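You operate a simulated robot arm through the tools that you are given. There is no shell and no other tool. Be economical: measure what you need, move in short steps, check, and stop when the job is done.

You are at the controls of a simulated two-armed robot. One attempt, no reset.

## Task
Fit the white candle from the table drawer into the candlestick and stand it on the red placemat.
Fine: hold the candlestick while the candle goes in, and shut the drawer. Set down upright: candlestick.

The check looks at the end state, three seconds after you hand in, the way a careful person would. Anything else that was tipped, shoved, dropped, spilled or broken makes it a failure.

## Robot
Two 7-joint arms with two-finger parallel grippers on one trunk, on a base that drives. Base frame: it is fixed to the floor where the robot stands at the start and does not move with it; the origin is under the middle of the robot, x ahead of it, y to its left, z up; the surface under the hand at the start is at about z = 750. Units: mm, degrees, N and s.
The left shoulder is at the start at [70, 163, 1120], the right one opposite. With the tool pointing down near the work surface each hand reaches from about 380 to 880 mm from the robot's upright axis, wherever it stands, measured 20 degrees to its own side. Places, roughly: candlestick socket [600, -200, 900]; red placemat [600, 100, 800]; screw peg [2250, 4250, 750]; table drawer [700, -100, 700]. Payload 3.43 kg a hand.
The tool frame of a hand sits at the grasp point between the pads (the TCP): z along the fingers, y along the line on which they close. The tips reach 34 mm beyond it. The gripper opens to 128 mm. The fingers are 24 mm wide and 12 mm thick; the gripper's body (48 by 130 mm) begins 96 mm behind the TCP.
Orientation is that of the tool frame in the base frame, as a unit quaternion [x, y, z, w]. With the fingers straight down and closing along the base's y, the tool's x points along the base's -x, its y along +y and its z along -z.

## Interface
- The arms move only by the tool servo_tool. It takes "left_steps", "right_steps" or both (then of equal length, played together; a hand with none holds still); each is text: rows parted by semicolons, each of 7 numbers parted by spaces: the shift along the tool's x, y, z in cm, then the turn, a rotation vector about the tool's x, y, z in degrees, then the finger opening in cm, from 0 to 12.8. In form: x y z wx wy wz grip; .... A call has 1 to 10 rows; each row shifts and turns the commanded pose from where the row before left it, along the tool's axes as they then stand. A row lasts 0.2 s, in which the tool goes at most 50 mm and 8.6 degrees; a call with a longer step from one row to the next is refused whole, and so is a gripper value outside its range. Where a pose cannot be reached the arm comes as near as it can. A force on the tool above 40 N (or 10 N above the force at the start of the call, whichever is more), or a blocked arm, ends the call early, and 0.2 s more pass. The fingers move at their own pace (about 153 mm/s each) and stop on an object; they squeeze with about 44 N. The grip force told is the motor's: it shows also when the fingers shut on nothing. Time passes only in rows, and 0.2 s behind the last, so rows that do not move let the fingers close. It gives the time, the measured TCP pose, the force on the tool (base axes), the opening and the grip force at its end, in the units of the frame above (readings bear some noise), with the torque about the TCP (base axes, N m) and any sound that the robot's microphone picked up, and new pictures: "views" is both (left out), scene, wrist or none (wrist: the cameras of the hands that moved).
- Cameras (640 x 400 px; columns grow to the right, rows downward): "scene" is now at [131.5, -16.8, 1333.7]; the picture's right is [-0.22, -0.98, 0.00], its down [-0.69, 0.15, -0.71] and it looks along [0.69, -0.15, -0.70] (base axes); focal length 214 px, centre (320, 200). "left" rides on the left gripper at [76, 11, -160] in its tool frame; the picture's right is [-0.15, 0.99, 0.00], its down [-0.88, -0.13, -0.46] and it looks along [-0.45, -0.07, 0.89] (tool axes); focal length 234 px, centre (320, 200). "right" rides on the right gripper at [76, -11, -160] in its tool frame; the picture's right is [0.15, 0.99, 0.00], its down [-0.88, 0.13, -0.46] and it looks along [-0.45, 0.07, 0.89] (tool axes); focal length 234 px, centre (320, 200). There is no depth. A picture from a camera that has moved, and an enlarged one, comes with that camera's place and axes in the base frame and with its lens.
- lift_body(by): slides the trunk up (or, below 0, down) by that many mm; the arms and the scene camera ride with it, the base frame stays. It gives what a move gives, with no picture.
- roll_base(legs): drives the robot by 1 to 6 legs, each [ahead, left, turn to the left] in mm, mm and degrees, along the robot's own axes; the way and the turn of a leg run together, so that a leg with both is an arc; at most 1500 mm and 180 degrees a leg. The arms and the cameras ride along, it lands a little off, and it stops where it bumps. It gives what a move gives, and a new picture of the scene camera.
- pan_tilt(pan, tilt): turns the head with the scene camera to pan (to the left, within 86 degrees either way) and tilt (down, from -29 to 69), counted from straight ahead of the robot. It gives what a move gives, and a new picture of the scene camera.
- close_up(camera, box): a new picture of the part [left, top, right, bottom] of that camera's present view, enlarged. It takes no simulated time.
- sign_off(): hands the job in; it is judged then, once.

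Work in short steps. Places have to be worked out from the pictures, the camera data and where the tool is seen: move nearer, look again, correct. Check each grasp and each placing, and mend what went wrong. You have 120 turns and 260 pictures in all, those below and enlarged ones among them. Open the grippers and draw the arms clear of the work before you hand the job in, unless the task says otherwise; then end with one line.

The tools are called after ">>>" by a JSON object that holds its "fn" and its "kwargs". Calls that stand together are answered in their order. servo_tool: Moves the arms, as the interface text tells. Its arguments: {"type":"object","properties":{"left_steps":{"type":"string"},"right_steps":{"type":"string"},"views":{"type":"string","enum":["both","scene","wrist","none"]}},"required":[]} The other tools are called the same way: lift_body (by) slides the trunk up or down; roll_base (legs) drives the base; pan_tilt (pan, tilt) turns the head that bears the scene camera; close_up (camera, box) takes an enlarged picture of a part of a camera's view; sign_off () hands the job in.

At the start:

```text
time: 0.0
left_position: [709.8, 187.3, 1147.7]
left_tool_rot: [-0.001, 1.0, 0.0, 0.0]
left_wrist_force: [-0.3, 1.3, 0.0]
left_moment: [0.0, 0.01, -0.02]
left_grip_width: 127.9
left_grasp_force: 0.0
right_position: [444.8, -272.9, 1210.1]
right_tool_rot: [0.0, 1.0, 0.001, 0.0]
right_wrist_force: [-0.3, 1.1, -0.1]
right_moment: [0.02, -0.03, -0.03]
right_grip_width: 128.1
right_grasp_force: 0.0
trunk travel left (down, up): [-600.0, 340.0]
robot x, y, heading: [-2.5, -2.2, -0.1]
head pan, tilt: [-12.5, 44.7]
```

scene: 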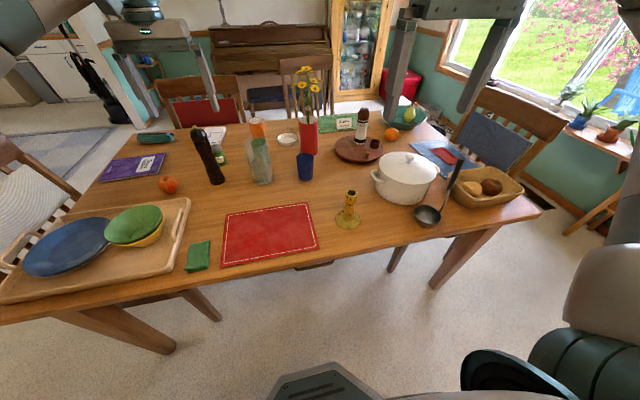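
right: 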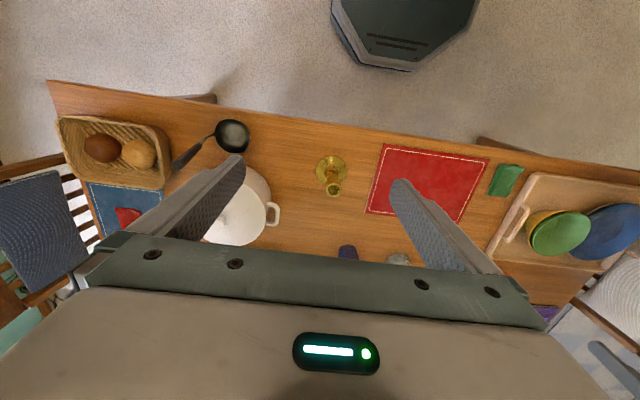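
left: 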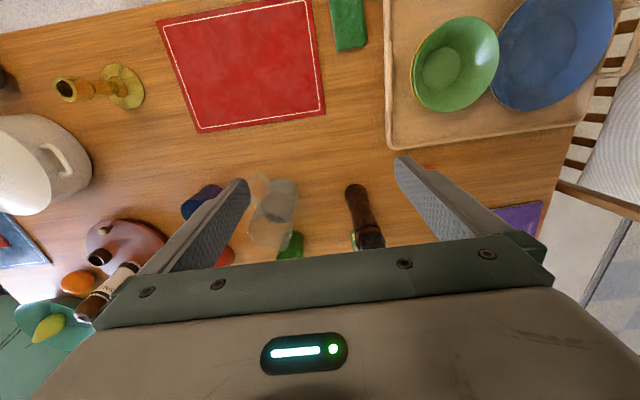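

I'll look closely at the table edge where the drawer should be, and at the candlestick.

>>> {"fn": "close_up", "kwargs": {"camera": "scene", "box": [240, 170, 400, 290]}}

>>> {"fn": "close_up", "kwargs": {"camera": "right", "box": [270, 80, 430, 220]}}

>>> {"fn": "pan_tilt", "kwargs": {"pan": -12, "tilt": 62}}

```text
3.33 times, centred on (320, 230) of scene
camera zoom: at [131.5, -16.8, 1333.7], right [-0.22, -0.98, 0.0], down [-0.69, 0.15, -0.71], along [0.69, -0.15, -0.7], focal length 715 px, centre (320, 100)
```

zoom: 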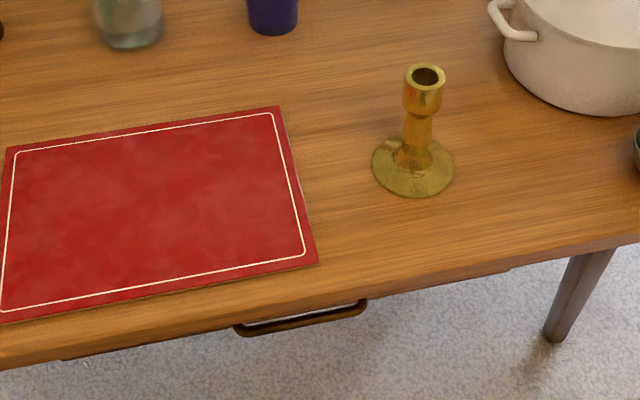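

```text
2.86 times, centred on (350, 150) of right
camera zoom: at [368.6, -284.4, 1370.0], right [-0.15, 0.99, 0.0], down [0.88, 0.13, 0.46], along [0.45, 0.07, -0.89], focal length 669 px, centre (234, 343)
```

zoom: 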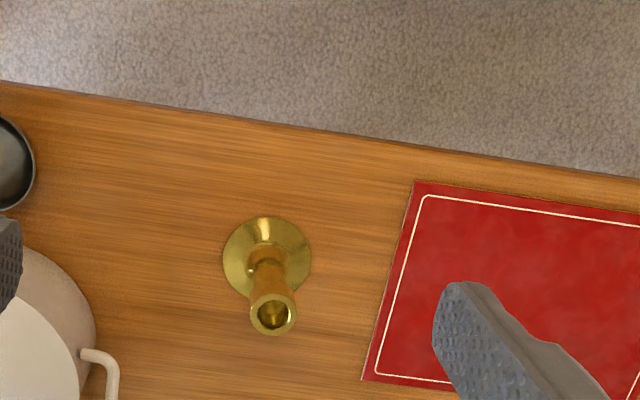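

```text
time: 0.8
left_position: [710.5, 188.1, 1147.0]
left_tool_rot: [-0.001, 1.0, 0.0, 0.0]
left_wrist_force: [-1.0, -0.3, -0.2]
left_moment: [-0.02, -0.04, 0.01]
left_grip_width: 128.3
left_grasp_force: 0.0
right_position: [444.5, -273.2, 1209.6]
right_tool_rot: [0.0, 1.0, 0.0, 0.0]
right_wrist_force: [0.6, -0.1, 0.0]
right_moment: [0.01, -0.04, 0.01]
right_grip_width: 127.8
right_grasp_force: 0.1
trunk travel left (down, up): [-600.0, 340.0]
robot x, y, heading: [2.7, -2.4, -0.0]
head pan, tilt: [-12.0, 62.0]
camera scene: at [114.8, -12.5, 1311.5], right [-0.21, -0.98, 0.0], down [-0.86, 0.18, -0.47], along [0.46, -0.1, -0.88], focal length 214 px, centre (320, 200)
```

scene: 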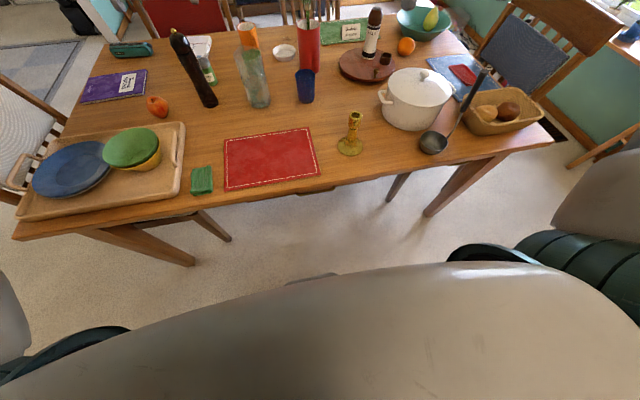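

Two-view triangulation puts the candlestick base at about [585,-217,750], table edge at x≈457, and a drawer bar handle at about [468,-72,~700], ~125 mm long along y. I'll back the base off for drawer room.

>>> {"fn": "roll_base", "kwargs": {"legs": [[-170, 0, 0]]}}

```text
time: 2.2
left_position: [545.0, 187.2, 1146.2]
left_tool_rot: [-0.001, 1.0, 0.0, 0.0]
left_wrist_force: [-0.6, -0.9, 0.2]
left_moment: [-0.01, -0.04, -0.01]
left_grip_width: 128.0
left_grasp_force: 0.0
right_position: [278.0, -272.9, 1210.7]
right_tool_rot: [-0.001, 1.0, 0.0, 0.0]
right_wrist_force: [0.6, -0.5, 1.1]
right_moment: [0.01, -0.01, 0.01]
right_grip_width: 127.8
right_grasp_force: 0.1
trunk travel left (down, up): [-600.0, 340.0]
robot x, y, heading: [-164.2, -5.1, -0.2]
head pan, tilt: [-12.0, 62.0]
camera scene: at [-51.4, -12.5, 1311.3], right [-0.21, -0.98, 0.0], down [-0.86, 0.18, -0.47], along [0.46, -0.1, -0.88], focal length 214 px, centre (320, 200)
```

scene: 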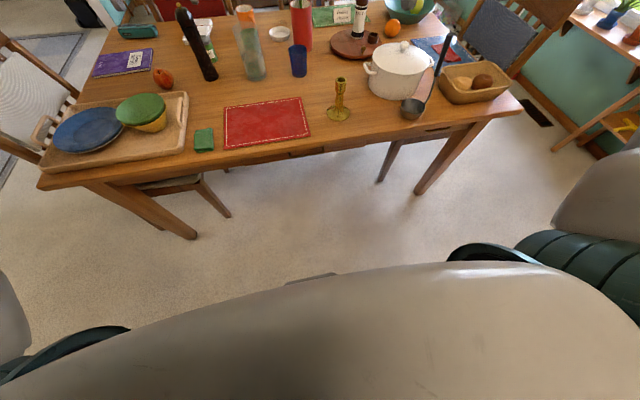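

Left hand draws back out of the way; right hand comes down in front of the table and starts turning horizontal.

>>> {"fn": "servo_tool", "kwargs": {"left_steps": "3 2 0 0 0 0 12.8;3 2 0 0 0 0 12.8;3 2 0 0 0 0 12.8;3 2 0 0 0 0 12.8;3 2 0 0 0 0 12.8;0 0 0 0 0 0 12.8;0 0 0 0 0 0 12.8;0 0 0 0 0 0 12.8;0 0 0 0 0 0 12.8;0 0 0 0 0 0 12.8", "right_steps": "-2 3 4 0 0 0 5;-2 3 4 0 0 0 5;-2 3 4 0 0 0 5;-2 3 4 0 0 0 5;-2 3 4 0 0 0 5;0 0 0 -4.94 -4.94 4.94 5;0 0 0 -4.94 -4.94 4.94 5;0 0 0 -4.94 -4.94 4.94 5;0 0 0 -4.94 -4.94 4.94 5;0 0 0 -4.94 -4.94 4.94 5", "views": "none"}}

>>> {"fn": "servo_tool", "kwargs": {"right_steps": "0 0 0 -4.94 -4.94 4.94 5;0 0 0 -4.94 -4.94 4.94 5;0 0 0 -4.94 -4.94 4.94 5;0 0 0 -4.94 -4.94 4.94 5;0 0 0 -4.94 -4.94 4.94 5;0 0 0 -4.94 -4.94 4.94 5;0 0 0 -4.94 -4.94 4.94 5;0 0 0 -4.94 -4.94 4.94 5;0 0 0 -4.94 -4.94 4.94 5;0 0 0 0 0 0 5", "views": "wrist"}}

```text
refused: row 1 steps farther than a row can; nothing moved
```

```text
time: 4.5
left_position: [543.6, 187.9, 1147.0]
left_tool_rot: [-0.002, 1.0, 0.0, 0.0]
left_wrist_force: [0.7, 0.4, -0.2]
left_moment: [0.02, 0.04, 0.04]
left_grip_width: 128.1
left_grasp_force: 0.1
right_position: [290.6, -279.8, 1223.0]
right_tool_rot: [0.36, 0.782, 0.36, 0.359]
right_wrist_force: [-0.8, -0.2, -0.2]
right_moment: [0.02, -0.02, -0.02]
right_grip_width: 49.9
right_grasp_force: 0.0
right hand out of reach, approached as far as the arm can: row 9
trunk travel left (down, up): [-600.0, 340.0]
robot x, y, heading: [-166.1, 2.9, 0.1]
head pan, tilt: [-12.0, 62.0]
camera right: at [119.0, -272.1, 1268.5], right [0.23, 0.6, 0.77], down [0.09, -0.8, 0.59], along [0.97, -0.07, -0.24], focal length 234 px, centre (320, 200)
```

right: 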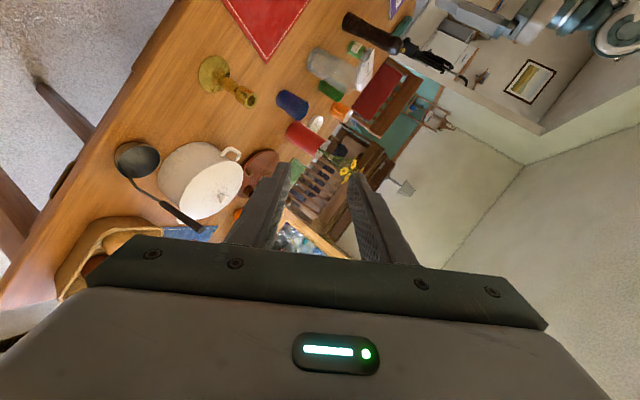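

The rotation alone played (about 77° done). Now translating the right hand down and forward to about [380,-80,850].

>>> {"fn": "servo_tool", "kwargs": {"right_steps": "2.33 -1.81 3.13 0 0 0 5;2.33 -1.81 3.13 0 0 0 5;2.33 -1.81 3.13 0 0 0 5;2.33 -1.81 3.13 0 0 0 5;2.33 -1.81 3.13 0 0 0 5;2.33 -1.81 3.13 0 0 0 5;2.33 -1.81 3.13 0 0 0 5;2.33 -1.81 3.13 0 0 0 5;2.33 -1.81 3.13 0 0 0 5;0 0 0 0 0 0 5", "left_steps": "3 2 0 0 0 0 12.8;3 2 0 0 0 0 12.8;3 2 0 0 0 0 12.8;3 2 0 0 0 0 12.8;3 2 0 0 0 0 12.8;0 0 0 0 0 0 12.8;0 0 0 0 0 0 12.8;0 0 0 0 0 0 12.8;0 0 0 0 0 0 12.8;0 0 0 0 0 0 12.8", "views": "none"}}

>>> {"fn": "lift_body", "kwargs": {"by": -150}}

>>> {"fn": "servo_tool", "kwargs": {"right_steps": "0 0 0 -4.94 -4.94 4.94 5;0 0 0 -4.94 -4.94 4.94 5;0 0 0 -4.94 -4.94 4.94 5;0 0 0 -4.94 -4.94 4.94 5;0 0 0 -4.94 -4.94 4.94 5;0 0 0 0 0 0 5", "views": "both"}}

```text
time: 6.7
left_position: [394.5, 288.1, 1149.3]
left_tool_rot: [-0.001, 1.0, 0.0, 0.0]
left_wrist_force: [-0.2, 0.3, -0.4]
left_moment: [0.02, -0.03, -0.01]
left_grip_width: 127.8
left_grasp_force: 0.1
right_position: [432.2, -120.0, 931.0]
right_tool_rot: [0.359, 0.782, 0.36, 0.359]
right_wrist_force: [-1.0, -0.1, 0.4]
right_moment: [0.01, 0.03, -0.01]
right_grip_width: 49.9
right_grasp_force: 0.0
right hand out of reach, approached as far as the arm can: row 1, 2, 3, 4, 5
trunk travel left (down, up): [-600.0, 340.0]
robot x, y, heading: [-167.6, -2.2, -0.2]
head pan, tilt: [-12.0, 62.0]
```

```text
time: 8.4
left_position: [395.4, 287.7, 998.1]
left_tool_rot: [-0.001, 1.0, 0.0, 0.0]
left_wrist_force: [0.7, -0.4, -0.1]
left_moment: [0.0, -0.02, 0.04]
left_grip_width: 128.0
left_grasp_force: 0.1
right_position: [433.3, -120.3, 780.6]
right_tool_rot: [0.359, 0.783, 0.36, 0.359]
right_wrist_force: [-0.5, -0.7, 0.1]
right_moment: [-0.02, -0.01, 0.01]
right_grip_width: 49.9
right_grasp_force: 0.0
trunk travel left (down, up): [-450.0, 490.0]
robot x, y, heading: [-166.2, 0.8, -0.1]
head pan, tilt: [-12.0, 62.0]
```

```text
time: 9.8
left_position: [395.7, 288.6, 999.2]
left_tool_rot: [-0.001, 1.0, 0.0, 0.0]
left_wrist_force: [0.1, -0.2, 0.6]
left_moment: [-0.01, -0.01, 0.01]
left_grip_width: 127.9
left_grasp_force: 0.1
right_position: [432.2, -120.5, 780.4]
right_tool_rot: [0.371, 0.767, 0.37, 0.37]
right_wrist_force: [-0.2, -0.4, 0.4]
right_moment: [0.01, 0.01, 0.04]
right_grip_width: 50.1
right_grasp_force: 0.0
right hand out of reach, approached as far as the arm can: row 1, 2, 3, 4, 5
trunk travel left (down, up): [-450.0, 490.0]
robot x, y, heading: [-165.8, -1.7, -0.2]
head pan, tilt: [-12.0, 62.0]
camera scene: at [-51.8, -12.4, 1161.4], right [-0.21, -0.98, 0.0], down [-0.86, 0.18, -0.47], along [0.46, -0.1, -0.88], focal length 214 px, centre (320, 200)
camera right: at [260.7, -108.9, 821.1], right [0.23, 0.57, 0.79], down [0.05, -0.82, 0.57], along [0.97, -0.09, -0.21], focal length 234 px, centre (320, 200)
```

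scene: 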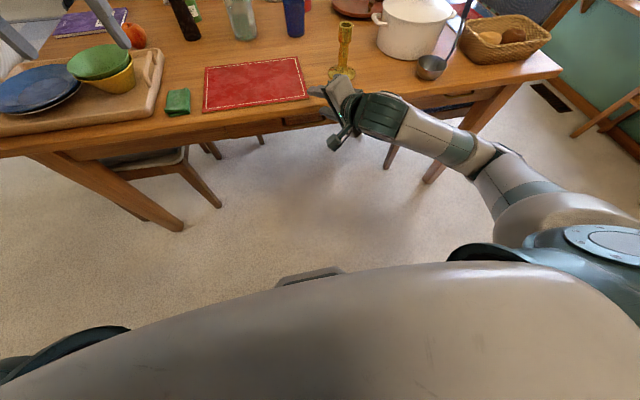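
right: 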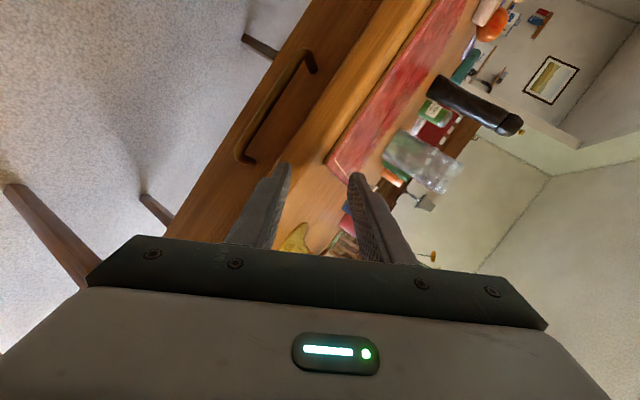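

The wrist hit a limit rolling this way; the handle is visible below the tabletop in the wrist view. I'll back off and roll the other way, toward tool x = −Y.

>>> {"fn": "servo_tool", "kwargs": {"right_steps": "1.05 0 -3.5 0 0 0 5;1.05 0 -3.5 0 0 0 5;0 0 0 1.72 -1.72 -8.14 5;0 0 0 1.72 -1.72 -8.14 5;0 0 0 1.72 -1.72 -8.14 5;0 0 0 1.72 -1.72 -8.14 5;0 0 0 1.72 -1.72 -8.14 5;0 0 0 1.72 -1.72 -8.14 5;0 0 0 1.72 -1.72 -8.14 5;0 0 0 1.72 -1.72 -8.14 5", "views": "none"}}

>>> {"fn": "servo_tool", "kwargs": {"right_steps": "0 0 0 1.72 -1.72 -8.14 5;0 0 0 1.72 -1.72 -8.14 5;0 0 0 1.72 -1.72 -8.14 5;0 0 0 1.72 -1.72 -8.14 5;0 0 0 1.72 -1.72 -8.14 5;0 0 0 1.72 -1.72 -8.14 5;0 0 0 1.72 -1.72 -8.14 5;0 0 0 1.72 -1.72 -8.14 5;0 0 0 1.72 -1.72 -8.14 5;0 0 0 0.8 -0.8 -4 5", "views": "both"}}

```text
time: 12.0
left_position: [395.3, 287.0, 998.4]
left_tool_rot: [-0.001, 1.0, 0.0, 0.0]
left_wrist_force: [0.6, 0.3, 1.1]
left_moment: [0.01, 0.0, 0.0]
left_grip_width: 127.9
left_grasp_force: 0.1
right_position: [402.6, -115.8, 798.3]
right_tool_rot: [-0.021, 0.835, -0.02, 0.55]
right_wrist_force: [0.1, -0.1, -0.1]
right_moment: [0.02, -0.03, 0.0]
right_grip_width: 50.0
right_grasp_force: 0.1
right hand out of reach, approached as far as the arm can: row 1, 2
trunk travel left (down, up): [-450.0, 490.0]
robot x, y, heading: [-163.3, 1.4, -0.0]
head pan, tilt: [-12.0, 62.0]
```

```text
time: 14.2
left_position: [395.6, 287.3, 999.0]
left_tool_rot: [-0.001, 1.0, 0.001, 0.0]
left_wrist_force: [0.5, -0.2, 0.1]
left_moment: [0.0, 0.03, 0.02]
left_grip_width: 128.2
left_grasp_force: 0.1
right_position: [423.3, -92.7, 820.9]
right_tool_rot: [-0.462, 0.552, -0.464, 0.517]
right_wrist_force: [-0.5, 0.5, -0.2]
right_moment: [-0.03, -0.01, -0.02]
right_grip_width: 49.9
right_grasp_force: 0.1
right hand out of reach, approached as far as the arm can: row 8, 9, 10
trunk travel left (down, up): [-450.0, 490.0]
robot x, y, heading: [-168.7, -0.4, 0.1]
head pan, tilt: [-12.0, 62.0]
camera scene: at [-51.7, -12.6, 1161.4], right [-0.21, -0.98, 0.0], down [-0.86, 0.18, -0.47], along [0.46, -0.1, -0.88], focal length 214 px, centre (320, 200)
camera right: at [262.2, -164.1, 827.7], right [-0.04, 0.0, -1.0], down [-0.43, 0.9, 0.01], along [0.9, 0.43, -0.04], focal length 234 px, centre (320, 200)
```

scene: 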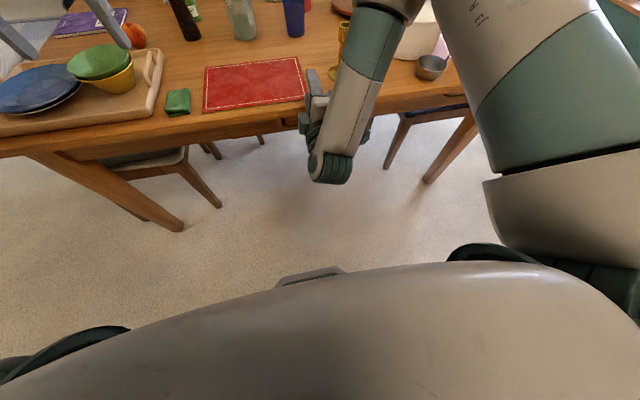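
right: 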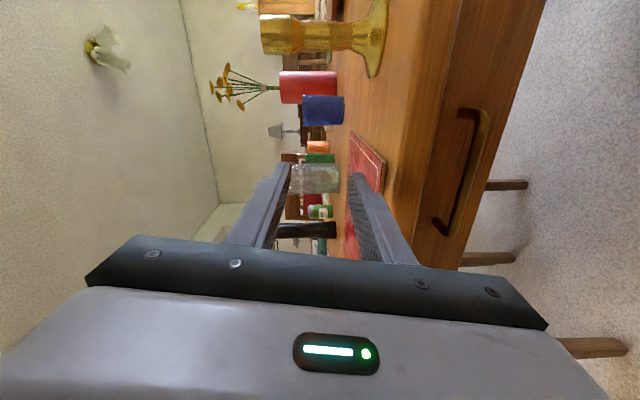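

Orientation is nearly level now. I triangulate the bar at about x 478, z 681, y −145…−18. Backing off 50 mm, then lowering the trunk to bar height.

>>> {"fn": "servo_tool", "kwargs": {"right_steps": "0 0 -2.5 0 0 0 5;0 0 -2.5 0 0 0 5", "views": "none"}}

>>> {"fn": "lift_body", "kwargs": {"by": -140}}

>>> {"fn": "close_up", "kwargs": {"camera": "right", "box": [0, 0, 640, 400]}}

>>> {"fn": "pan_tilt", "kwargs": {"pan": -5, "tilt": 40}}

```text
time: 14.8
left_position: [394.4, 288.1, 997.5]
left_tool_rot: [-0.001, 1.0, 0.0, 0.0]
left_wrist_force: [-0.7, -0.6, -1.1]
left_moment: [0.01, 0.01, -0.02]
left_grip_width: 127.9
left_grasp_force: 0.0
right_position: [396.5, -72.1, 844.1]
right_tool_rot: [-0.464, 0.551, -0.462, 0.518]
right_wrist_force: [-0.2, 0.4, -1.0]
right_moment: [-0.02, 0.0, -0.02]
right_grip_width: 49.8
right_grasp_force: 0.0
right hand out of reach, approached as far as the arm can: row 1, 2
trunk travel left (down, up): [-450.0, 490.0]
robot x, y, heading: [-168.3, -0.5, -0.2]
head pan, tilt: [-12.0, 62.0]
```

```text
time: 16.5
left_position: [394.5, 288.2, 860.0]
left_tool_rot: [0.0, 1.0, 0.0, 0.0]
left_wrist_force: [0.1, -0.1, 1.0]
left_moment: [-0.01, -0.02, -0.02]
left_grip_width: 127.9
left_grasp_force: 0.0
right_position: [396.7, -73.1, 703.4]
right_tool_rot: [-0.463, 0.551, -0.462, 0.518]
right_wrist_force: [0.1, 0.5, -0.4]
right_moment: [-0.02, 0.0, -0.01]
right_grip_width: 50.0
right_grasp_force: 0.1
trunk travel left (down, up): [-310.0, 630.0]
robot x, y, heading: [-167.5, -0.9, 0.1]
head pan, tilt: [-12.0, 62.0]
```

```text
1.00 times, centred on (320, 200) of right (not enlarged: the box is as wide or as high as the picture)
camera zoom: at [235.4, -145.5, 710.1], right [-0.04, 0.0, -1.0], down [-0.43, 0.9, 0.01], along [0.9, 0.43, -0.03], focal length 234 px, centre (320, 200)
```

zoom: 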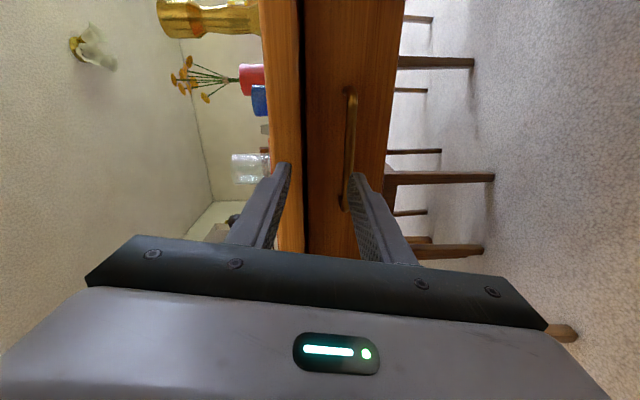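

```text
time: 17.3
left_position: [396.0, 287.5, 858.7]
left_tool_rot: [-0.001, 1.0, 0.0, 0.0]
left_wrist_force: [-0.1, -0.1, 0.2]
left_moment: [0.0, -0.02, 0.0]
left_grip_width: 128.1
left_grasp_force: 0.1
right_position: [397.6, -73.4, 703.1]
right_tool_rot: [-0.463, 0.551, -0.463, 0.518]
right_wrist_force: [-0.6, 1.0, -0.3]
right_moment: [-0.02, 0.02, -0.01]
right_grip_width: 49.9
right_grasp_force: 0.0
trunk travel left (down, up): [-310.0, 630.0]
robot x, y, heading: [-166.0, -0.3, 0.0]
head pan, tilt: [-5.0, 40.0]
camera scene: at [-30.1, -6.4, 1050.4], right [-0.09, -1.0, 0.0], down [-0.64, 0.06, -0.77], along [0.76, -0.07, -0.64], focal length 214 px, centre (320, 200)
```

scene: 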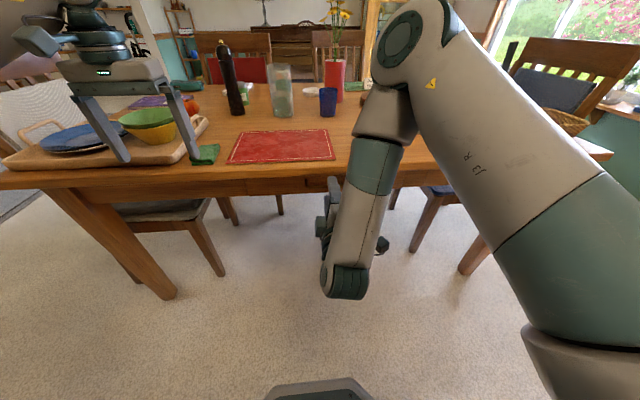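

Bar seen at z≈674; the hand is at 703, so I lower 28 mm and then advance with fingers straddling the bar.

>>> {"fn": "lift_body", "kwargs": {"by": -28}}

>>> {"fn": "servo_tool", "kwargs": {"right_steps": "0 0 2 0 0 0 5;0 0 2 0 0 0 5;0 0 1 0 0 0 5;0 0 0 0 0 0 5", "views": "wrist"}}

```text
time: 18.1
left_position: [395.7, 289.7, 831.2]
left_tool_rot: [-0.002, 1.0, 0.001, 0.001]
left_wrist_force: [-0.6, 0.7, 0.4]
left_moment: [0.0, -0.04, 0.01]
left_grip_width: 128.3
left_grasp_force: 0.2
right_position: [396.6, -73.3, 676.1]
right_tool_rot: [-0.463, 0.551, -0.462, 0.518]
right_wrist_force: [0.7, 0.1, -0.7]
right_moment: [-0.03, -0.01, -0.02]
right_grip_width: 49.9
right_grasp_force: 0.0
trunk travel left (down, up): [-282.0, 658.0]
robot x, y, heading: [-167.7, 1.0, 0.2]
head pan, tilt: [-5.0, 40.0]
```

```text
time: 19.1
left_position: [394.0, 287.1, 831.9]
left_tool_rot: [-0.001, 1.0, 0.0, 0.0]
left_wrist_force: [0.5, -0.2, -0.1]
left_moment: [-0.02, 0.02, -0.02]
left_grip_width: 127.8
left_grasp_force: 0.0
right_position: [446.2, -75.1, 674.6]
right_tool_rot: [-0.463, 0.551, -0.463, 0.518]
right_wrist_force: [-0.4, 0.5, 0.7]
right_moment: [0.01, 0.02, 0.02]
right_grip_width: 50.3
right_grasp_force: 0.0
trunk travel left (down, up): [-282.0, 658.0]
robot x, y, heading: [-166.7, 1.9, -0.4]
head pan, tilt: [-5.0, 40.0]
camera right: at [285.9, -148.0, 680.7], right [-0.04, 0.0, -1.0], down [-0.43, 0.9, 0.01], along [0.9, 0.43, -0.04], focal length 234 px, centre (320, 200)
```

right: 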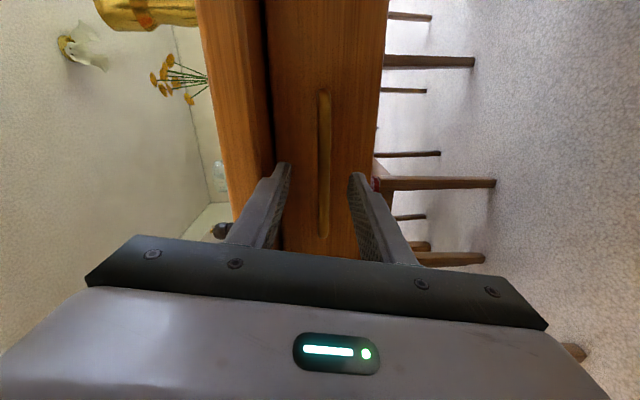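

Bar is centred between the fingers. Advancing about 18 mm more and closing.

>>> {"fn": "servo_tool", "kwargs": {"right_steps": "0 0 1 0 0 0 5;0 0 0.8 0 0 0 5;0 0 0 0 0 0 0;0 0 0 0 0 0 0;0 0 0 0 0 0 0", "views": "wrist"}}

```text
time: 20.3
left_position: [394.7, 288.1, 829.5]
left_tool_rot: [-0.001, 1.0, 0.001, 0.0]
left_wrist_force: [-0.1, 0.1, 0.7]
left_moment: [-0.01, 0.01, 0.01]
left_grip_width: 128.1
left_grasp_force: 0.1
right_position: [465.7, -75.1, 671.6]
right_tool_rot: [-0.466, 0.552, -0.461, 0.515]
right_wrist_force: [-9.7, 2.2, -22.5]
right_moment: [-1.24, 0.37, 0.38]
right_grip_width: 13.9
right_grasp_force: 44.9
trunk travel left (down, up): [-282.0, 658.0]
robot x, y, heading: [-169.1, 1.7, 0.2]
head pan, tilt: [-5.0, 40.0]
camera right: at [304.0, -148.2, 678.3], right [-0.04, -0.01, -1.0], down [-0.43, 0.9, 0.01], along [0.9, 0.43, -0.04], focal length 234 px, centre (320, 200)
```

right: 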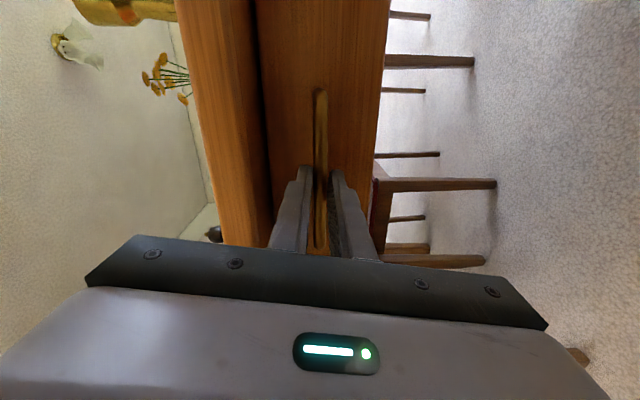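

Handle is held (13.9 mm). I'll pull the drawer by driving the base straight back 120 mm first.

>>> {"fn": "roll_base", "kwargs": {"legs": [[-120, 0, 0]]}}

```text
time: 21.3
left_position: [353.4, 285.8, 833.6]
left_tool_rot: [0.024, 1.0, -0.001, 0.003]
left_wrist_force: [-0.6, 0.6, -0.5]
left_moment: [-0.02, -0.02, -0.01]
left_grip_width: 127.9
left_grasp_force: 0.0
right_position: [403.5, -75.1, 670.9]
right_tool_rot: [-0.457, 0.562, -0.467, 0.507]
right_wrist_force: [-0.3, 0.3, -0.6]
right_moment: [-1.28, 0.01, -0.28]
right_grip_width: 13.9
right_grasp_force: 44.8
trunk travel left (down, up): [-282.0, 658.0]
robot x, y, heading: [-225.5, 24.4, -3.0]
head pan, tilt: [-5.0, 40.0]
stopped in leg 1: the force on the tool passed its limit at 45 N (the readings are from after the stop); the commanded pose is now the measured one
camera scene: at [-86.3, 13.1, 1022.6], right [-0.14, -0.99, 0.0], down [-0.64, 0.09, -0.77], along [0.76, -0.11, -0.64], focal length 214 px, centre (320, 200)
```

scene: 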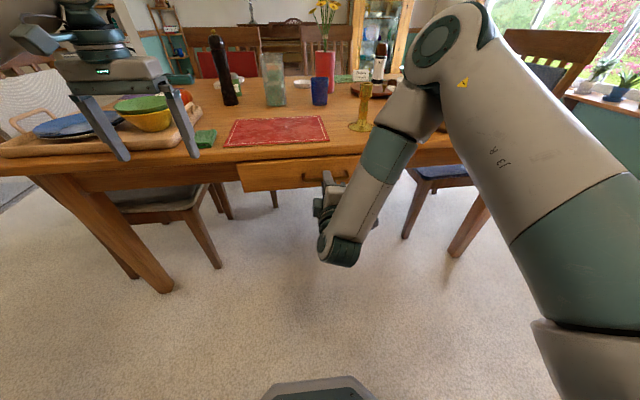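

The drawer came out ~62 mm before the force limit; the base slewed 3°. Continuing in small legs with a correcting turn.

>>> {"fn": "roll_base", "kwargs": {"legs": [[-50, -8, 1], [-50, -8, 1]]}}

```text
time: 22.6
left_position: [344.7, 296.9, 834.3]
left_tool_rot: [0.046, 0.999, -0.001, 0.003]
left_wrist_force: [0.8, 0.8, 0.2]
left_moment: [0.06, 0.03, 0.0]
left_grip_width: 128.3
left_grasp_force: 0.1
right_position: [380.1, -73.7, 671.0]
right_tool_rot: [-0.442, 0.573, -0.485, 0.492]
right_wrist_force: [-1.3, -0.8, 2.2]
right_moment: [-1.32, -0.03, 0.38]
right_grip_width: 14.0
right_grasp_force: 45.1
trunk travel left (down, up): [-282.0, 658.0]
robot x, y, heading: [-240.6, 61.3, -5.2]
head pan, tilt: [-5.0, 40.0]
stopped in leg 2: the force on the tool passed its limit at 48 N (the readings are from after the stop); the commanded pose is now the measured one
camera scene: at [-106.1, 43.9, 1022.4], right [-0.18, -0.98, 0.0], down [-0.63, 0.11, -0.77], along [0.75, -0.14, -0.64], focal length 214 px, centre (320, 200)
```

scene: 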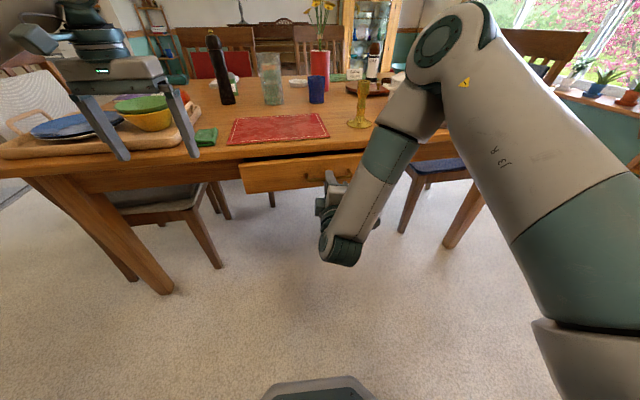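

Base pulls slew the robot, so I'll now pull with the arm itself, straight −x in 1 cm steps.

>>> {"fn": "servo_tool", "kwargs": {"right_steps": "0.13 0.03 -1 0 0 0 0;0.13 0.03 -1 0 0 0 0;0.13 0.03 -1 0 0 0 0;0.13 0.03 -1 0 0 0 0;0.13 0.03 -1 0 0 0 0;0.13 0.03 -1 0 0 0 0", "views": "scene"}}

```text
time: 24.0
left_position: [343.8, 297.4, 833.3]
left_tool_rot: [0.045, 0.999, -0.002, 0.003]
left_wrist_force: [-0.5, 0.3, 0.5]
left_moment: [-0.03, 0.03, 0.03]
left_grip_width: 127.9
left_grasp_force: 0.2
right_position: [320.1, -71.3, 671.0]
right_tool_rot: [-0.44, 0.573, -0.484, 0.493]
right_wrist_force: [-1.1, 3.7, 5.6]
right_moment: [-1.2, -0.08, 0.09]
right_grip_width: 14.3
right_grasp_force: 44.8
trunk travel left (down, up): [-282.0, 658.0]
robot x, y, heading: [-244.6, 63.3, -5.3]
head pan, tilt: [-5.0, 40.0]
camera scene: at [-106.2, 44.3, 1022.5], right [-0.18, -0.98, 0.0], down [-0.63, 0.11, -0.77], along [0.75, -0.14, -0.64], focal length 214 px, centre (320, 200)
```

scene: 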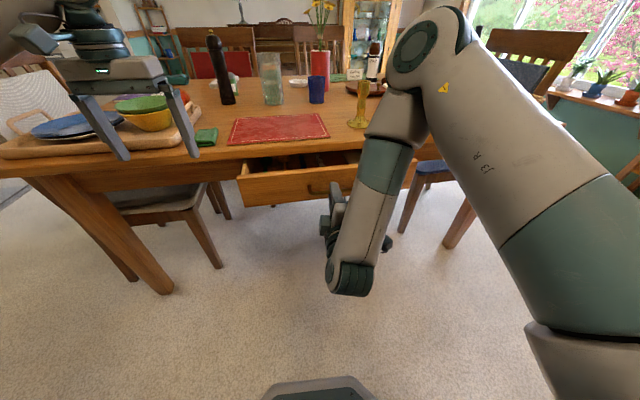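

Arm pulling works smoothly: the drawer is out ~145 mm. Pulling 60 mm more.

>>> {"fn": "servo_tool", "kwargs": {"right_steps": "0.1 0.03 -1 0 0 0 0;0.1 0.03 -1 0 0 0 0;0.1 0.03 -1 0 0 0 0;0.1 0.03 -1 0 0 0 0;0.1 0.03 -1 0 0 0 0;0.1 0.03 -1 0 0 0 0", "views": "scene"}}

>>> {"fn": "close_up", "kwargs": {"camera": "scene", "box": [220, 130, 400, 230]}}

```text
time: 24.7
left_position: [344.8, 295.6, 832.7]
left_tool_rot: [0.047, 0.999, -0.001, 0.004]
left_wrist_force: [0.4, -0.1, 0.2]
left_moment: [-0.02, 0.0, 0.01]
left_grip_width: 128.2
left_grasp_force: 0.0
right_position: [302.4, -71.9, 670.4]
right_tool_rot: [-0.446, 0.581, -0.483, 0.479]
right_wrist_force: [-2.9, -3.4, -16.3]
right_moment: [-1.39, 0.21, -1.12]
right_grip_width: 14.3
right_grasp_force: 45.1
right hand out of reach, approached as far as the arm can: row 1, 2, 3
trunk travel left (down, up): [-282.0, 658.0]
robot x, y, heading: [-237.8, 65.6, -5.4]
head pan, tilt: [-5.0, 40.0]
stopped in row 3 (right hand): the force on the tool passed its limit at 45 N (the readings are from after the stop); the commanded pose is now the measured one
camera scene: at [-105.1, 42.6, 1022.2], right [-0.18, -0.98, 0.0], down [-0.63, 0.12, -0.77], along [0.75, -0.14, -0.64], focal length 214 px, centre (320, 200)
```

scene: 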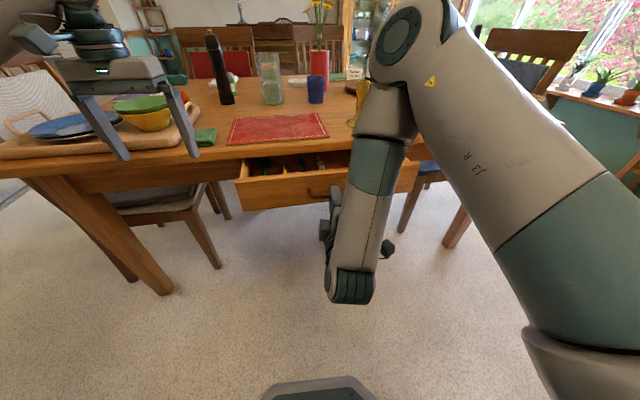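

```text
3.56 times, centred on (310, 180) of scene
camera zoom: at [-105.1, 42.6, 1022.2], right [-0.18, -0.98, 0.0], down [-0.63, 0.12, -0.77], along [0.75, -0.14, -0.64], focal length 763 px, centre (356, 271)
```

zoom: 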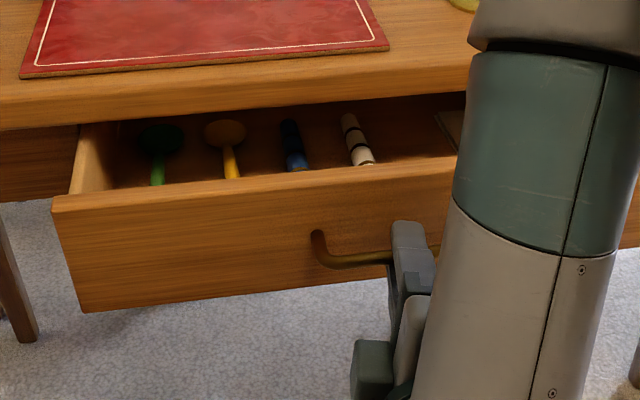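

The drawer is open ~160 mm and utensils plus a white banded stick are visible. I'll release the handle and back off.

>>> {"fn": "servo_tool", "kwargs": {"right_steps": "0 0 0 0 0 0 5;0 0 0 0 0 0 5;0 0 0 0 0 0 5", "views": "none"}}

>>> {"fn": "roll_base", "kwargs": {"legs": [[-110, 0, 0]]}}

>>> {"fn": "lift_body", "kwargs": {"by": 250}}

>>> {"fn": "pan_tilt", "kwargs": {"pan": 0, "tilt": 48}}

```text
time: 25.5
left_position: [343.9, 296.0, 834.3]
left_tool_rot: [0.047, 0.999, -0.001, 0.003]
left_wrist_force: [0.5, 0.8, -0.4]
left_moment: [0.0, 0.01, -0.01]
left_grip_width: 128.0
left_grasp_force: 0.1
right_position: [302.6, -70.3, 672.9]
right_tool_rot: [-0.444, 0.579, -0.484, 0.482]
right_wrist_force: [0.2, -0.4, 0.0]
right_moment: [-0.01, -0.02, -0.01]
right_grip_width: 49.9
right_grasp_force: 0.0
trunk travel left (down, up): [-282.0, 658.0]
robot x, y, heading: [-242.3, 66.2, -5.6]
head pan, tilt: [-5.0, 40.0]
```

```text
time: 26.2
left_position: [344.9, 297.2, 833.6]
left_tool_rot: [0.046, 0.999, 0.0, 0.004]
left_wrist_force: [1.0, 0.3, 0.0]
left_moment: [-0.02, -0.03, 0.01]
left_grip_width: 127.8
left_grasp_force: 0.0
right_position: [302.7, -69.1, 674.1]
right_tool_rot: [-0.444, 0.579, -0.483, 0.484]
right_wrist_force: [0.5, 0.1, -0.3]
right_moment: [0.02, 0.0, 0.02]
right_grip_width: 50.1
right_grasp_force: 0.1
trunk travel left (down, up): [-282.0, 658.0]
robot x, y, heading: [-243.4, 64.5, -5.1]
head pan, tilt: [-5.0, 40.0]
stopped in leg 1: the robot was blocked; the commanded pose is now the measured one
camera scene: at [-105.8, 43.6, 1022.4], right [-0.18, -0.98, 0.0], down [-0.63, 0.11, -0.77], along [0.75, -0.14, -0.64], focal length 214 px, centre (320, 200)
```

scene: 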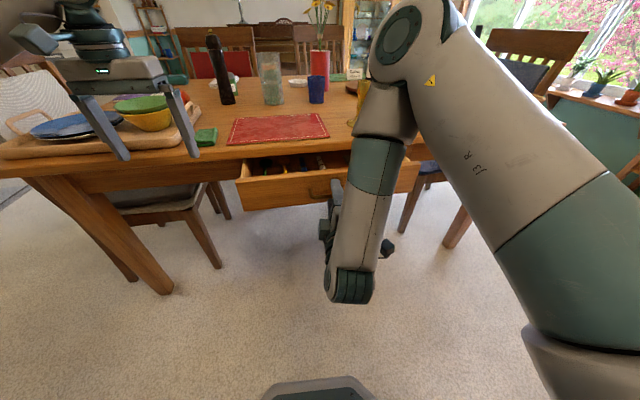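

```text
time: 27.0
left_position: [346.4, 297.4, 867.9]
left_tool_rot: [0.046, 0.999, -0.001, 0.002]
left_wrist_force: [-0.2, -0.2, 0.2]
left_moment: [-0.01, -0.04, -0.05]
left_grip_width: 128.0
left_grasp_force: 0.0
right_position: [301.6, -70.6, 698.4]
right_tool_rot: [-0.454, 0.585, -0.477, 0.474]
right_wrist_force: [-2.9, -0.5, -32.0]
right_moment: [-0.49, 0.48, 0.52]
right_grip_width: 68.6
right_grasp_force: 16.9
trunk travel left (down, up): [-318.0, 622.0]
robot x, y, heading: [-241.1, 63.0, -5.4]
head pan, tilt: [-5.0, 40.0]
stopped: the force on the tool passed its limit at 49 N (the readings are from after the stop); the commanded pose is now the measured one
```

```text
time: 27.7
left_position: [346.3, 295.2, 867.9]
left_tool_rot: [0.046, 0.999, -0.002, 0.002]
left_wrist_force: [0.1, 0.3, 0.2]
left_moment: [0.01, 0.03, -0.01]
left_grip_width: 128.2
left_grasp_force: 0.0
right_position: [301.9, -70.8, 699.6]
right_tool_rot: [-0.451, 0.585, -0.478, 0.475]
right_wrist_force: [-2.7, -0.5, -38.8]
right_moment: [-0.6, 0.57, 0.12]
right_grip_width: 71.8
right_grasp_force: 18.9
trunk travel left (down, up): [-318.0, 622.0]
robot x, y, heading: [-242.4, 63.5, -5.5]
head pan, tilt: [0.0, 48.0]
camera scene: at [-108.4, 50.7, 1046.2], right [-0.09, -1.0, 0.0], down [-0.74, 0.07, -0.67], along [0.66, -0.06, -0.74], focal length 214 px, centre (320, 200)
```

scene: 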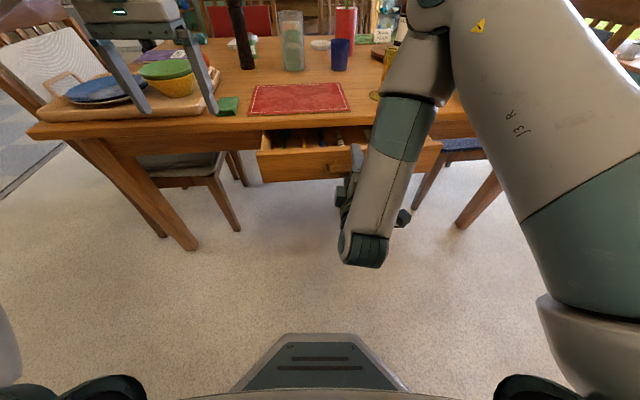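

The base is blocked behind (that explains the slewing), and the lift pressed the lower finger up on the handle. Undoing that lift by lowering again.

>>> {"fn": "lift_body", "kwargs": {"by": -34}}

```text
time: 28.5
left_position: [343.8, 296.7, 836.6]
left_tool_rot: [0.046, 0.999, -0.001, 0.004]
left_wrist_force: [-0.3, 0.1, 0.2]
left_moment: [-0.01, 0.0, 0.01]
left_grip_width: 127.9
left_grasp_force: 0.1
right_position: [301.2, -69.8, 671.7]
right_tool_rot: [-0.449, 0.582, -0.481, 0.478]
right_wrist_force: [0.1, 0.4, 0.6]
right_moment: [0.0, 0.03, 0.0]
right_grip_width: 49.9
right_grasp_force: 0.0
trunk travel left (down, up): [-284.0, 656.0]
robot x, y, heading: [-238.5, 61.5, -5.0]
head pan, tilt: [0.0, 48.0]
```

Free again. Now I yaw the hand toward +y while backing, so the arm has room to withdraw from the bar.

>>> {"fn": "servo_tool", "kwargs": {"right_steps": "0 0 -0.8 0 -6 0 7;0 0 -0.8 0 -6 0 7;0 0 -0.8 0 -6 0 7;0 0 -0.8 0 -6 0 7", "views": "wrist"}}

```text
time: 29.5
left_position: [344.5, 297.2, 835.6]
left_tool_rot: [0.046, 0.999, -0.002, 0.003]
left_wrist_force: [0.7, 0.4, -0.4]
left_moment: [0.02, 0.01, -0.02]
left_grip_width: 127.9
left_grasp_force: 0.0
right_position: [275.8, 54.8, 701.2]
right_tool_rot: [-0.537, 0.475, -0.38, 0.584]
right_wrist_force: [0.2, 0.1, 0.1]
right_moment: [0.02, -0.03, -0.03]
right_grip_width: 70.0
right_grasp_force: 0.2
right hand out of reach, approached as far as the arm can: row 1, 2, 3, 4
trunk travel left (down, up): [-284.0, 656.0]
robot x, y, heading: [-241.0, 65.3, -5.2]
head pan, tilt: [0.0, 48.0]
camera right: at [142.5, -63.0, 706.1], right [-0.03, -0.01, -1.0], down [-0.68, 0.73, 0.01], along [0.73, 0.68, -0.03], focal length 234 px, centre (320, 200)
```

right: 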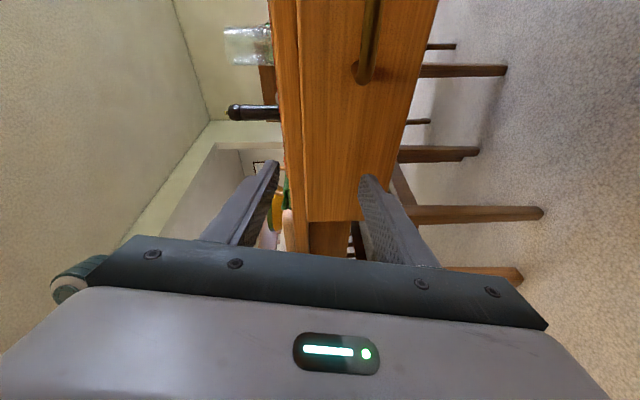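

The hand came free of the handle (now at y≈55, clear). Raising the trunk 250 mm and looking into the drawer.

>>> {"fn": "lift_body", "kwargs": {"by": 250}}

>>> {"fn": "close_up", "kwargs": {"camera": "scene", "box": [0, 0, 640, 400]}}

```text
time: 32.1
left_position: [345.0, 297.3, 1085.7]
left_tool_rot: [0.046, 0.999, -0.001, 0.003]
left_wrist_force: [-0.3, -0.1, 0.4]
left_moment: [-0.01, 0.01, 0.01]
left_grip_width: 128.2
left_grasp_force: 0.1
right_position: [275.8, 54.2, 950.6]
right_tool_rot: [-0.537, 0.475, -0.38, 0.584]
right_wrist_force: [1.1, 0.7, 0.2]
right_moment: [0.06, 0.0, -0.01]
right_grip_width: 69.9
right_grasp_force: 0.1
trunk travel left (down, up): [-534.0, 406.0]
robot x, y, heading: [-240.8, 66.1, -5.1]
head pan, tilt: [0.0, 48.0]
```

```text
1.00 times, centred on (320, 200) of scene (not enlarged: the box is as wide or as high as the picture)
camera zoom: at [-110.8, 51.6, 1262.6], right [-0.09, -1.0, 0.0], down [-0.74, 0.07, -0.67], along [0.67, -0.06, -0.74], focal length 214 px, centre (320, 200)
```

zoom: 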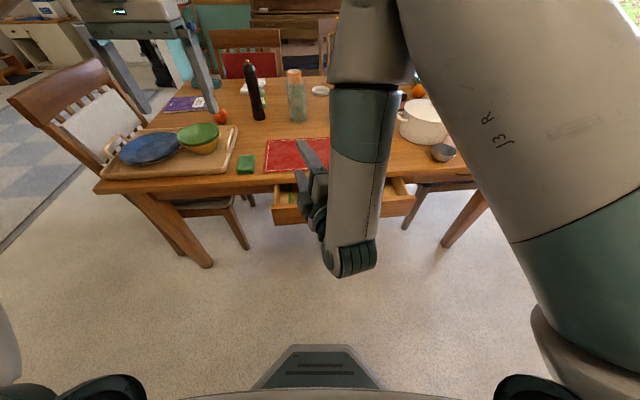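

Now turning the right hand back to tool-down in free air.

>>> {"fn": "servo_tool", "kwargs": {"right_steps": "0 0 0 -3.59 5.51 5.06 7;0 0 0 -3.59 5.51 5.06 7;0 0 0 -3.59 5.51 5.06 7;0 0 0 -3.59 5.51 5.06 7;0 0 0 -3.59 5.51 5.06 7;0 0 0 -3.59 5.51 5.06 7;0 0 0 -3.59 5.51 5.06 7;0 0 0 -3.59 5.51 5.06 7;0 0 0 -3.59 5.51 5.06 7;0 0 0 -3.59 5.51 5.06 7", "views": "none"}}

>>> {"fn": "servo_tool", "kwargs": {"right_steps": "0 0 0 -3.59 5.51 5.06 7;0 0 0 -3.59 5.51 5.06 7;0 0 0 -3.59 5.51 5.06 7;0 0 0 -3.59 5.51 5.06 7;0 0 0 -3.49 5.35 4.9 7;0 0 0 0 0 0 7", "views": "both"}}

```text
time: 34.3
left_position: [345.3, 297.0, 1084.6]
left_tool_rot: [0.047, 0.999, -0.001, 0.003]
left_wrist_force: [-0.4, -0.8, 0.0]
left_moment: [0.0, 0.01, -0.02]
left_grip_width: 128.1
left_grasp_force: 0.0
right_position: [277.0, 52.2, 950.5]
right_tool_rot: [-0.21, 0.94, -0.147, 0.227]
right_wrist_force: [-0.3, -0.1, 1.0]
right_moment: [0.04, 0.01, -0.02]
right_grip_width: 69.8
right_grasp_force: 0.0
trunk travel left (down, up): [-534.0, 406.0]
robot x, y, heading: [-241.0, 62.6, -5.3]
head pan, tilt: [0.0, 48.0]
```

```text
time: 35.7
left_position: [344.6, 297.0, 1085.5]
left_tool_rot: [0.046, 0.999, -0.001, 0.003]
left_wrist_force: [0.5, 0.5, 1.0]
left_moment: [-0.02, 0.01, 0.0]
left_grip_width: 127.8
left_grasp_force: 0.1
right_position: [276.2, 55.1, 951.2]
right_tool_rot: [0.005, 1.0, 0.004, -0.006]
right_wrist_force: [-0.1, 0.3, -0.1]
right_moment: [-0.04, 0.02, 0.02]
right_grip_width: 70.0
right_grasp_force: 0.1
trunk travel left (down, up): [-534.0, 406.0]
robot x, y, heading: [-244.5, 62.7, -5.3]
head pan, tilt: [0.0, 48.0]
camera scene: at [-111.3, 51.9, 1262.7], right [-0.09, -1.0, 0.0], down [-0.74, 0.07, -0.67], along [0.67, -0.06, -0.74], focal length 214 px, centre (320, 200)
camera right: at [201.8, 41.9, 1112.3], right [-0.14, 0.99, 0.01], down [0.89, 0.12, 0.45], along [0.44, 0.07, -0.9], focal length 234 px, centre (320, 200)
```

scene: 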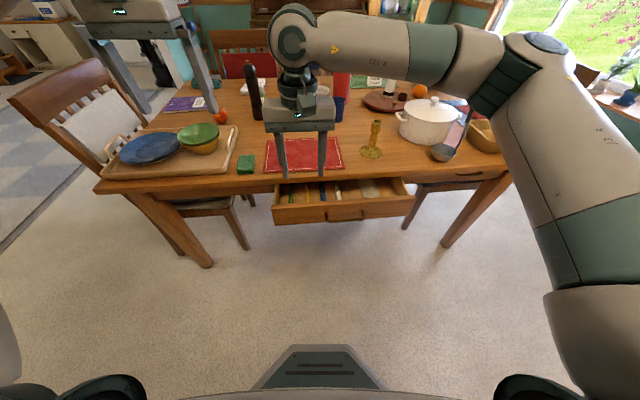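
right: 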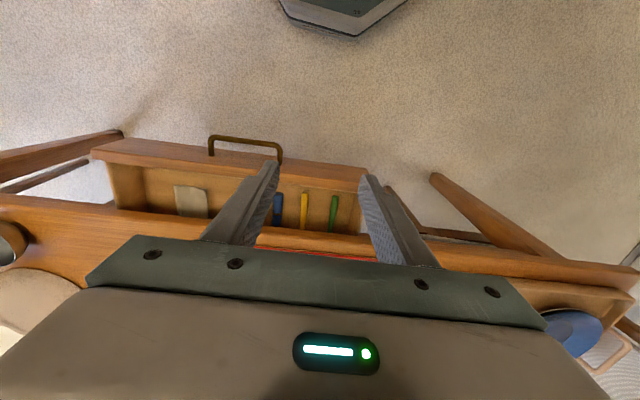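

Drawer contents are visible. I'll put the base square again and slightly nearer.

>>> {"fn": "roll_base", "kwargs": {"legs": [[70, -65, 5.2]]}}

>>> {"fn": "close_up", "kwargs": {"camera": "scene", "box": [240, 110, 440, 235]}}

```text
time: 36.8
left_position: [387.4, 280.3, 1084.3]
left_tool_rot: [0.0, 1.0, -0.001, 0.002]
left_wrist_force: [0.1, 0.5, -0.5]
left_moment: [0.04, 0.02, -0.01]
left_grip_width: 127.9
left_grasp_force: 0.1
right_position: [341.9, 32.0, 950.5]
right_tool_rot: [-0.042, 0.999, 0.004, -0.007]
right_wrist_force: [0.2, 0.3, -0.2]
right_moment: [0.0, 0.01, 0.0]
right_grip_width: 70.0
right_grasp_force: 0.0
trunk travel left (down, up): [-534.0, 406.0]
robot x, y, heading: [-173.8, -6.9, 0.2]
head pan, tilt: [0.0, 48.0]
camera scene: at [-43.1, -6.1, 1262.6], right [0.0, -1.0, 0.0], down [-0.74, 0.0, -0.67], along [0.67, 0.0, -0.74], focal length 214 px, centre (320, 200)
```

scene: 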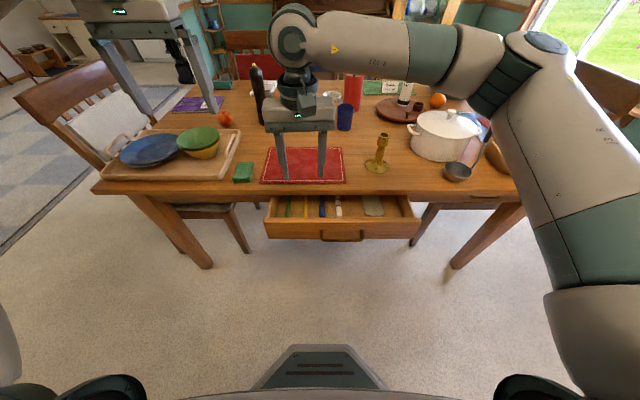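

```text
3.20 times, centred on (340, 172) of scene
camera zoom: at [-43.1, -6.1, 1262.6], right [0.0, -1.0, 0.0], down [-0.74, 0.0, -0.67], along [0.67, 0.0, -0.74], focal length 686 px, centre (256, 288)
```

zoom: 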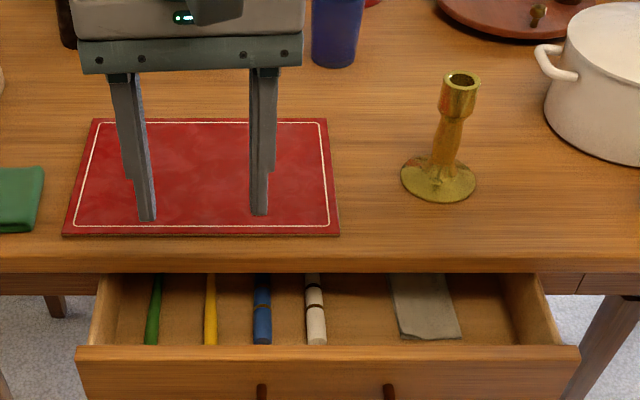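

The white banded stick in the drawer is the candle, lying along x near y≈−75. Moving the right hand over it, squared up, to look from the wrist.

>>> {"fn": "servo_tool", "kwargs": {"right_steps": "0 -3.5 0 0 0 4.8 12;0 -3.5 0 0 0 0 12;0 -3.5 0 0 0 0 12;0 0 0 0 0 0 12", "views": "wrist"}}

>>> {"fn": "close_up", "kwargs": {"camera": "right", "box": [220, 80, 420, 240]}}

```text
time: 37.8
left_position: [387.2, 282.1, 1084.5]
left_tool_rot: [0.0, 1.0, -0.002, 0.004]
left_wrist_force: [0.3, 0.0, -0.8]
left_moment: [-0.03, 0.01, 0.02]
left_grip_width: 127.9
left_grasp_force: 0.0
right_position: [342.1, -72.3, 950.7]
right_tool_rot: [0.001, 1.0, 0.003, -0.006]
right_wrist_force: [-0.3, 0.5, 0.3]
right_moment: [-0.05, -0.02, -0.02]
right_grip_width: 119.8
right_grasp_force: 0.1
trunk travel left (down, up): [-534.0, 406.0]
robot x, y, heading: [-174.4, -6.9, -0.1]
head pan, tilt: [0.0, 48.0]
camera right: at [269.3, -83.7, 1111.1], right [-0.15, 0.99, 0.01], down [0.89, 0.13, 0.45], along [0.44, 0.07, -0.9], focal length 234 px, centre (320, 200)
```

right: 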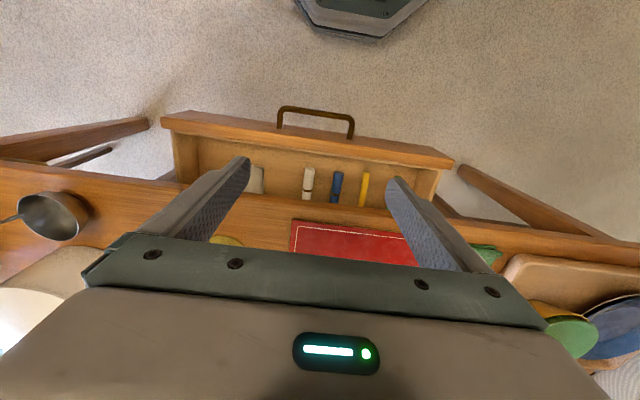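

```text
2.50 times, centred on (320, 160) of right
camera zoom: at [269.3, -83.7, 1111.1], right [-0.15, 0.99, 0.01], down [0.89, 0.13, 0.45], along [0.44, 0.07, -0.9], focal length 585 px, centre (320, 300)
```

zoom: 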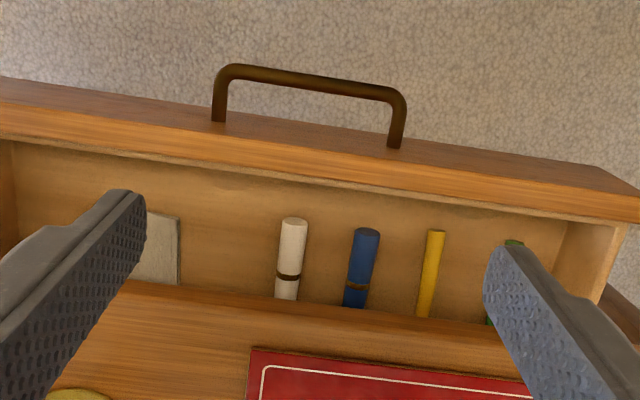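

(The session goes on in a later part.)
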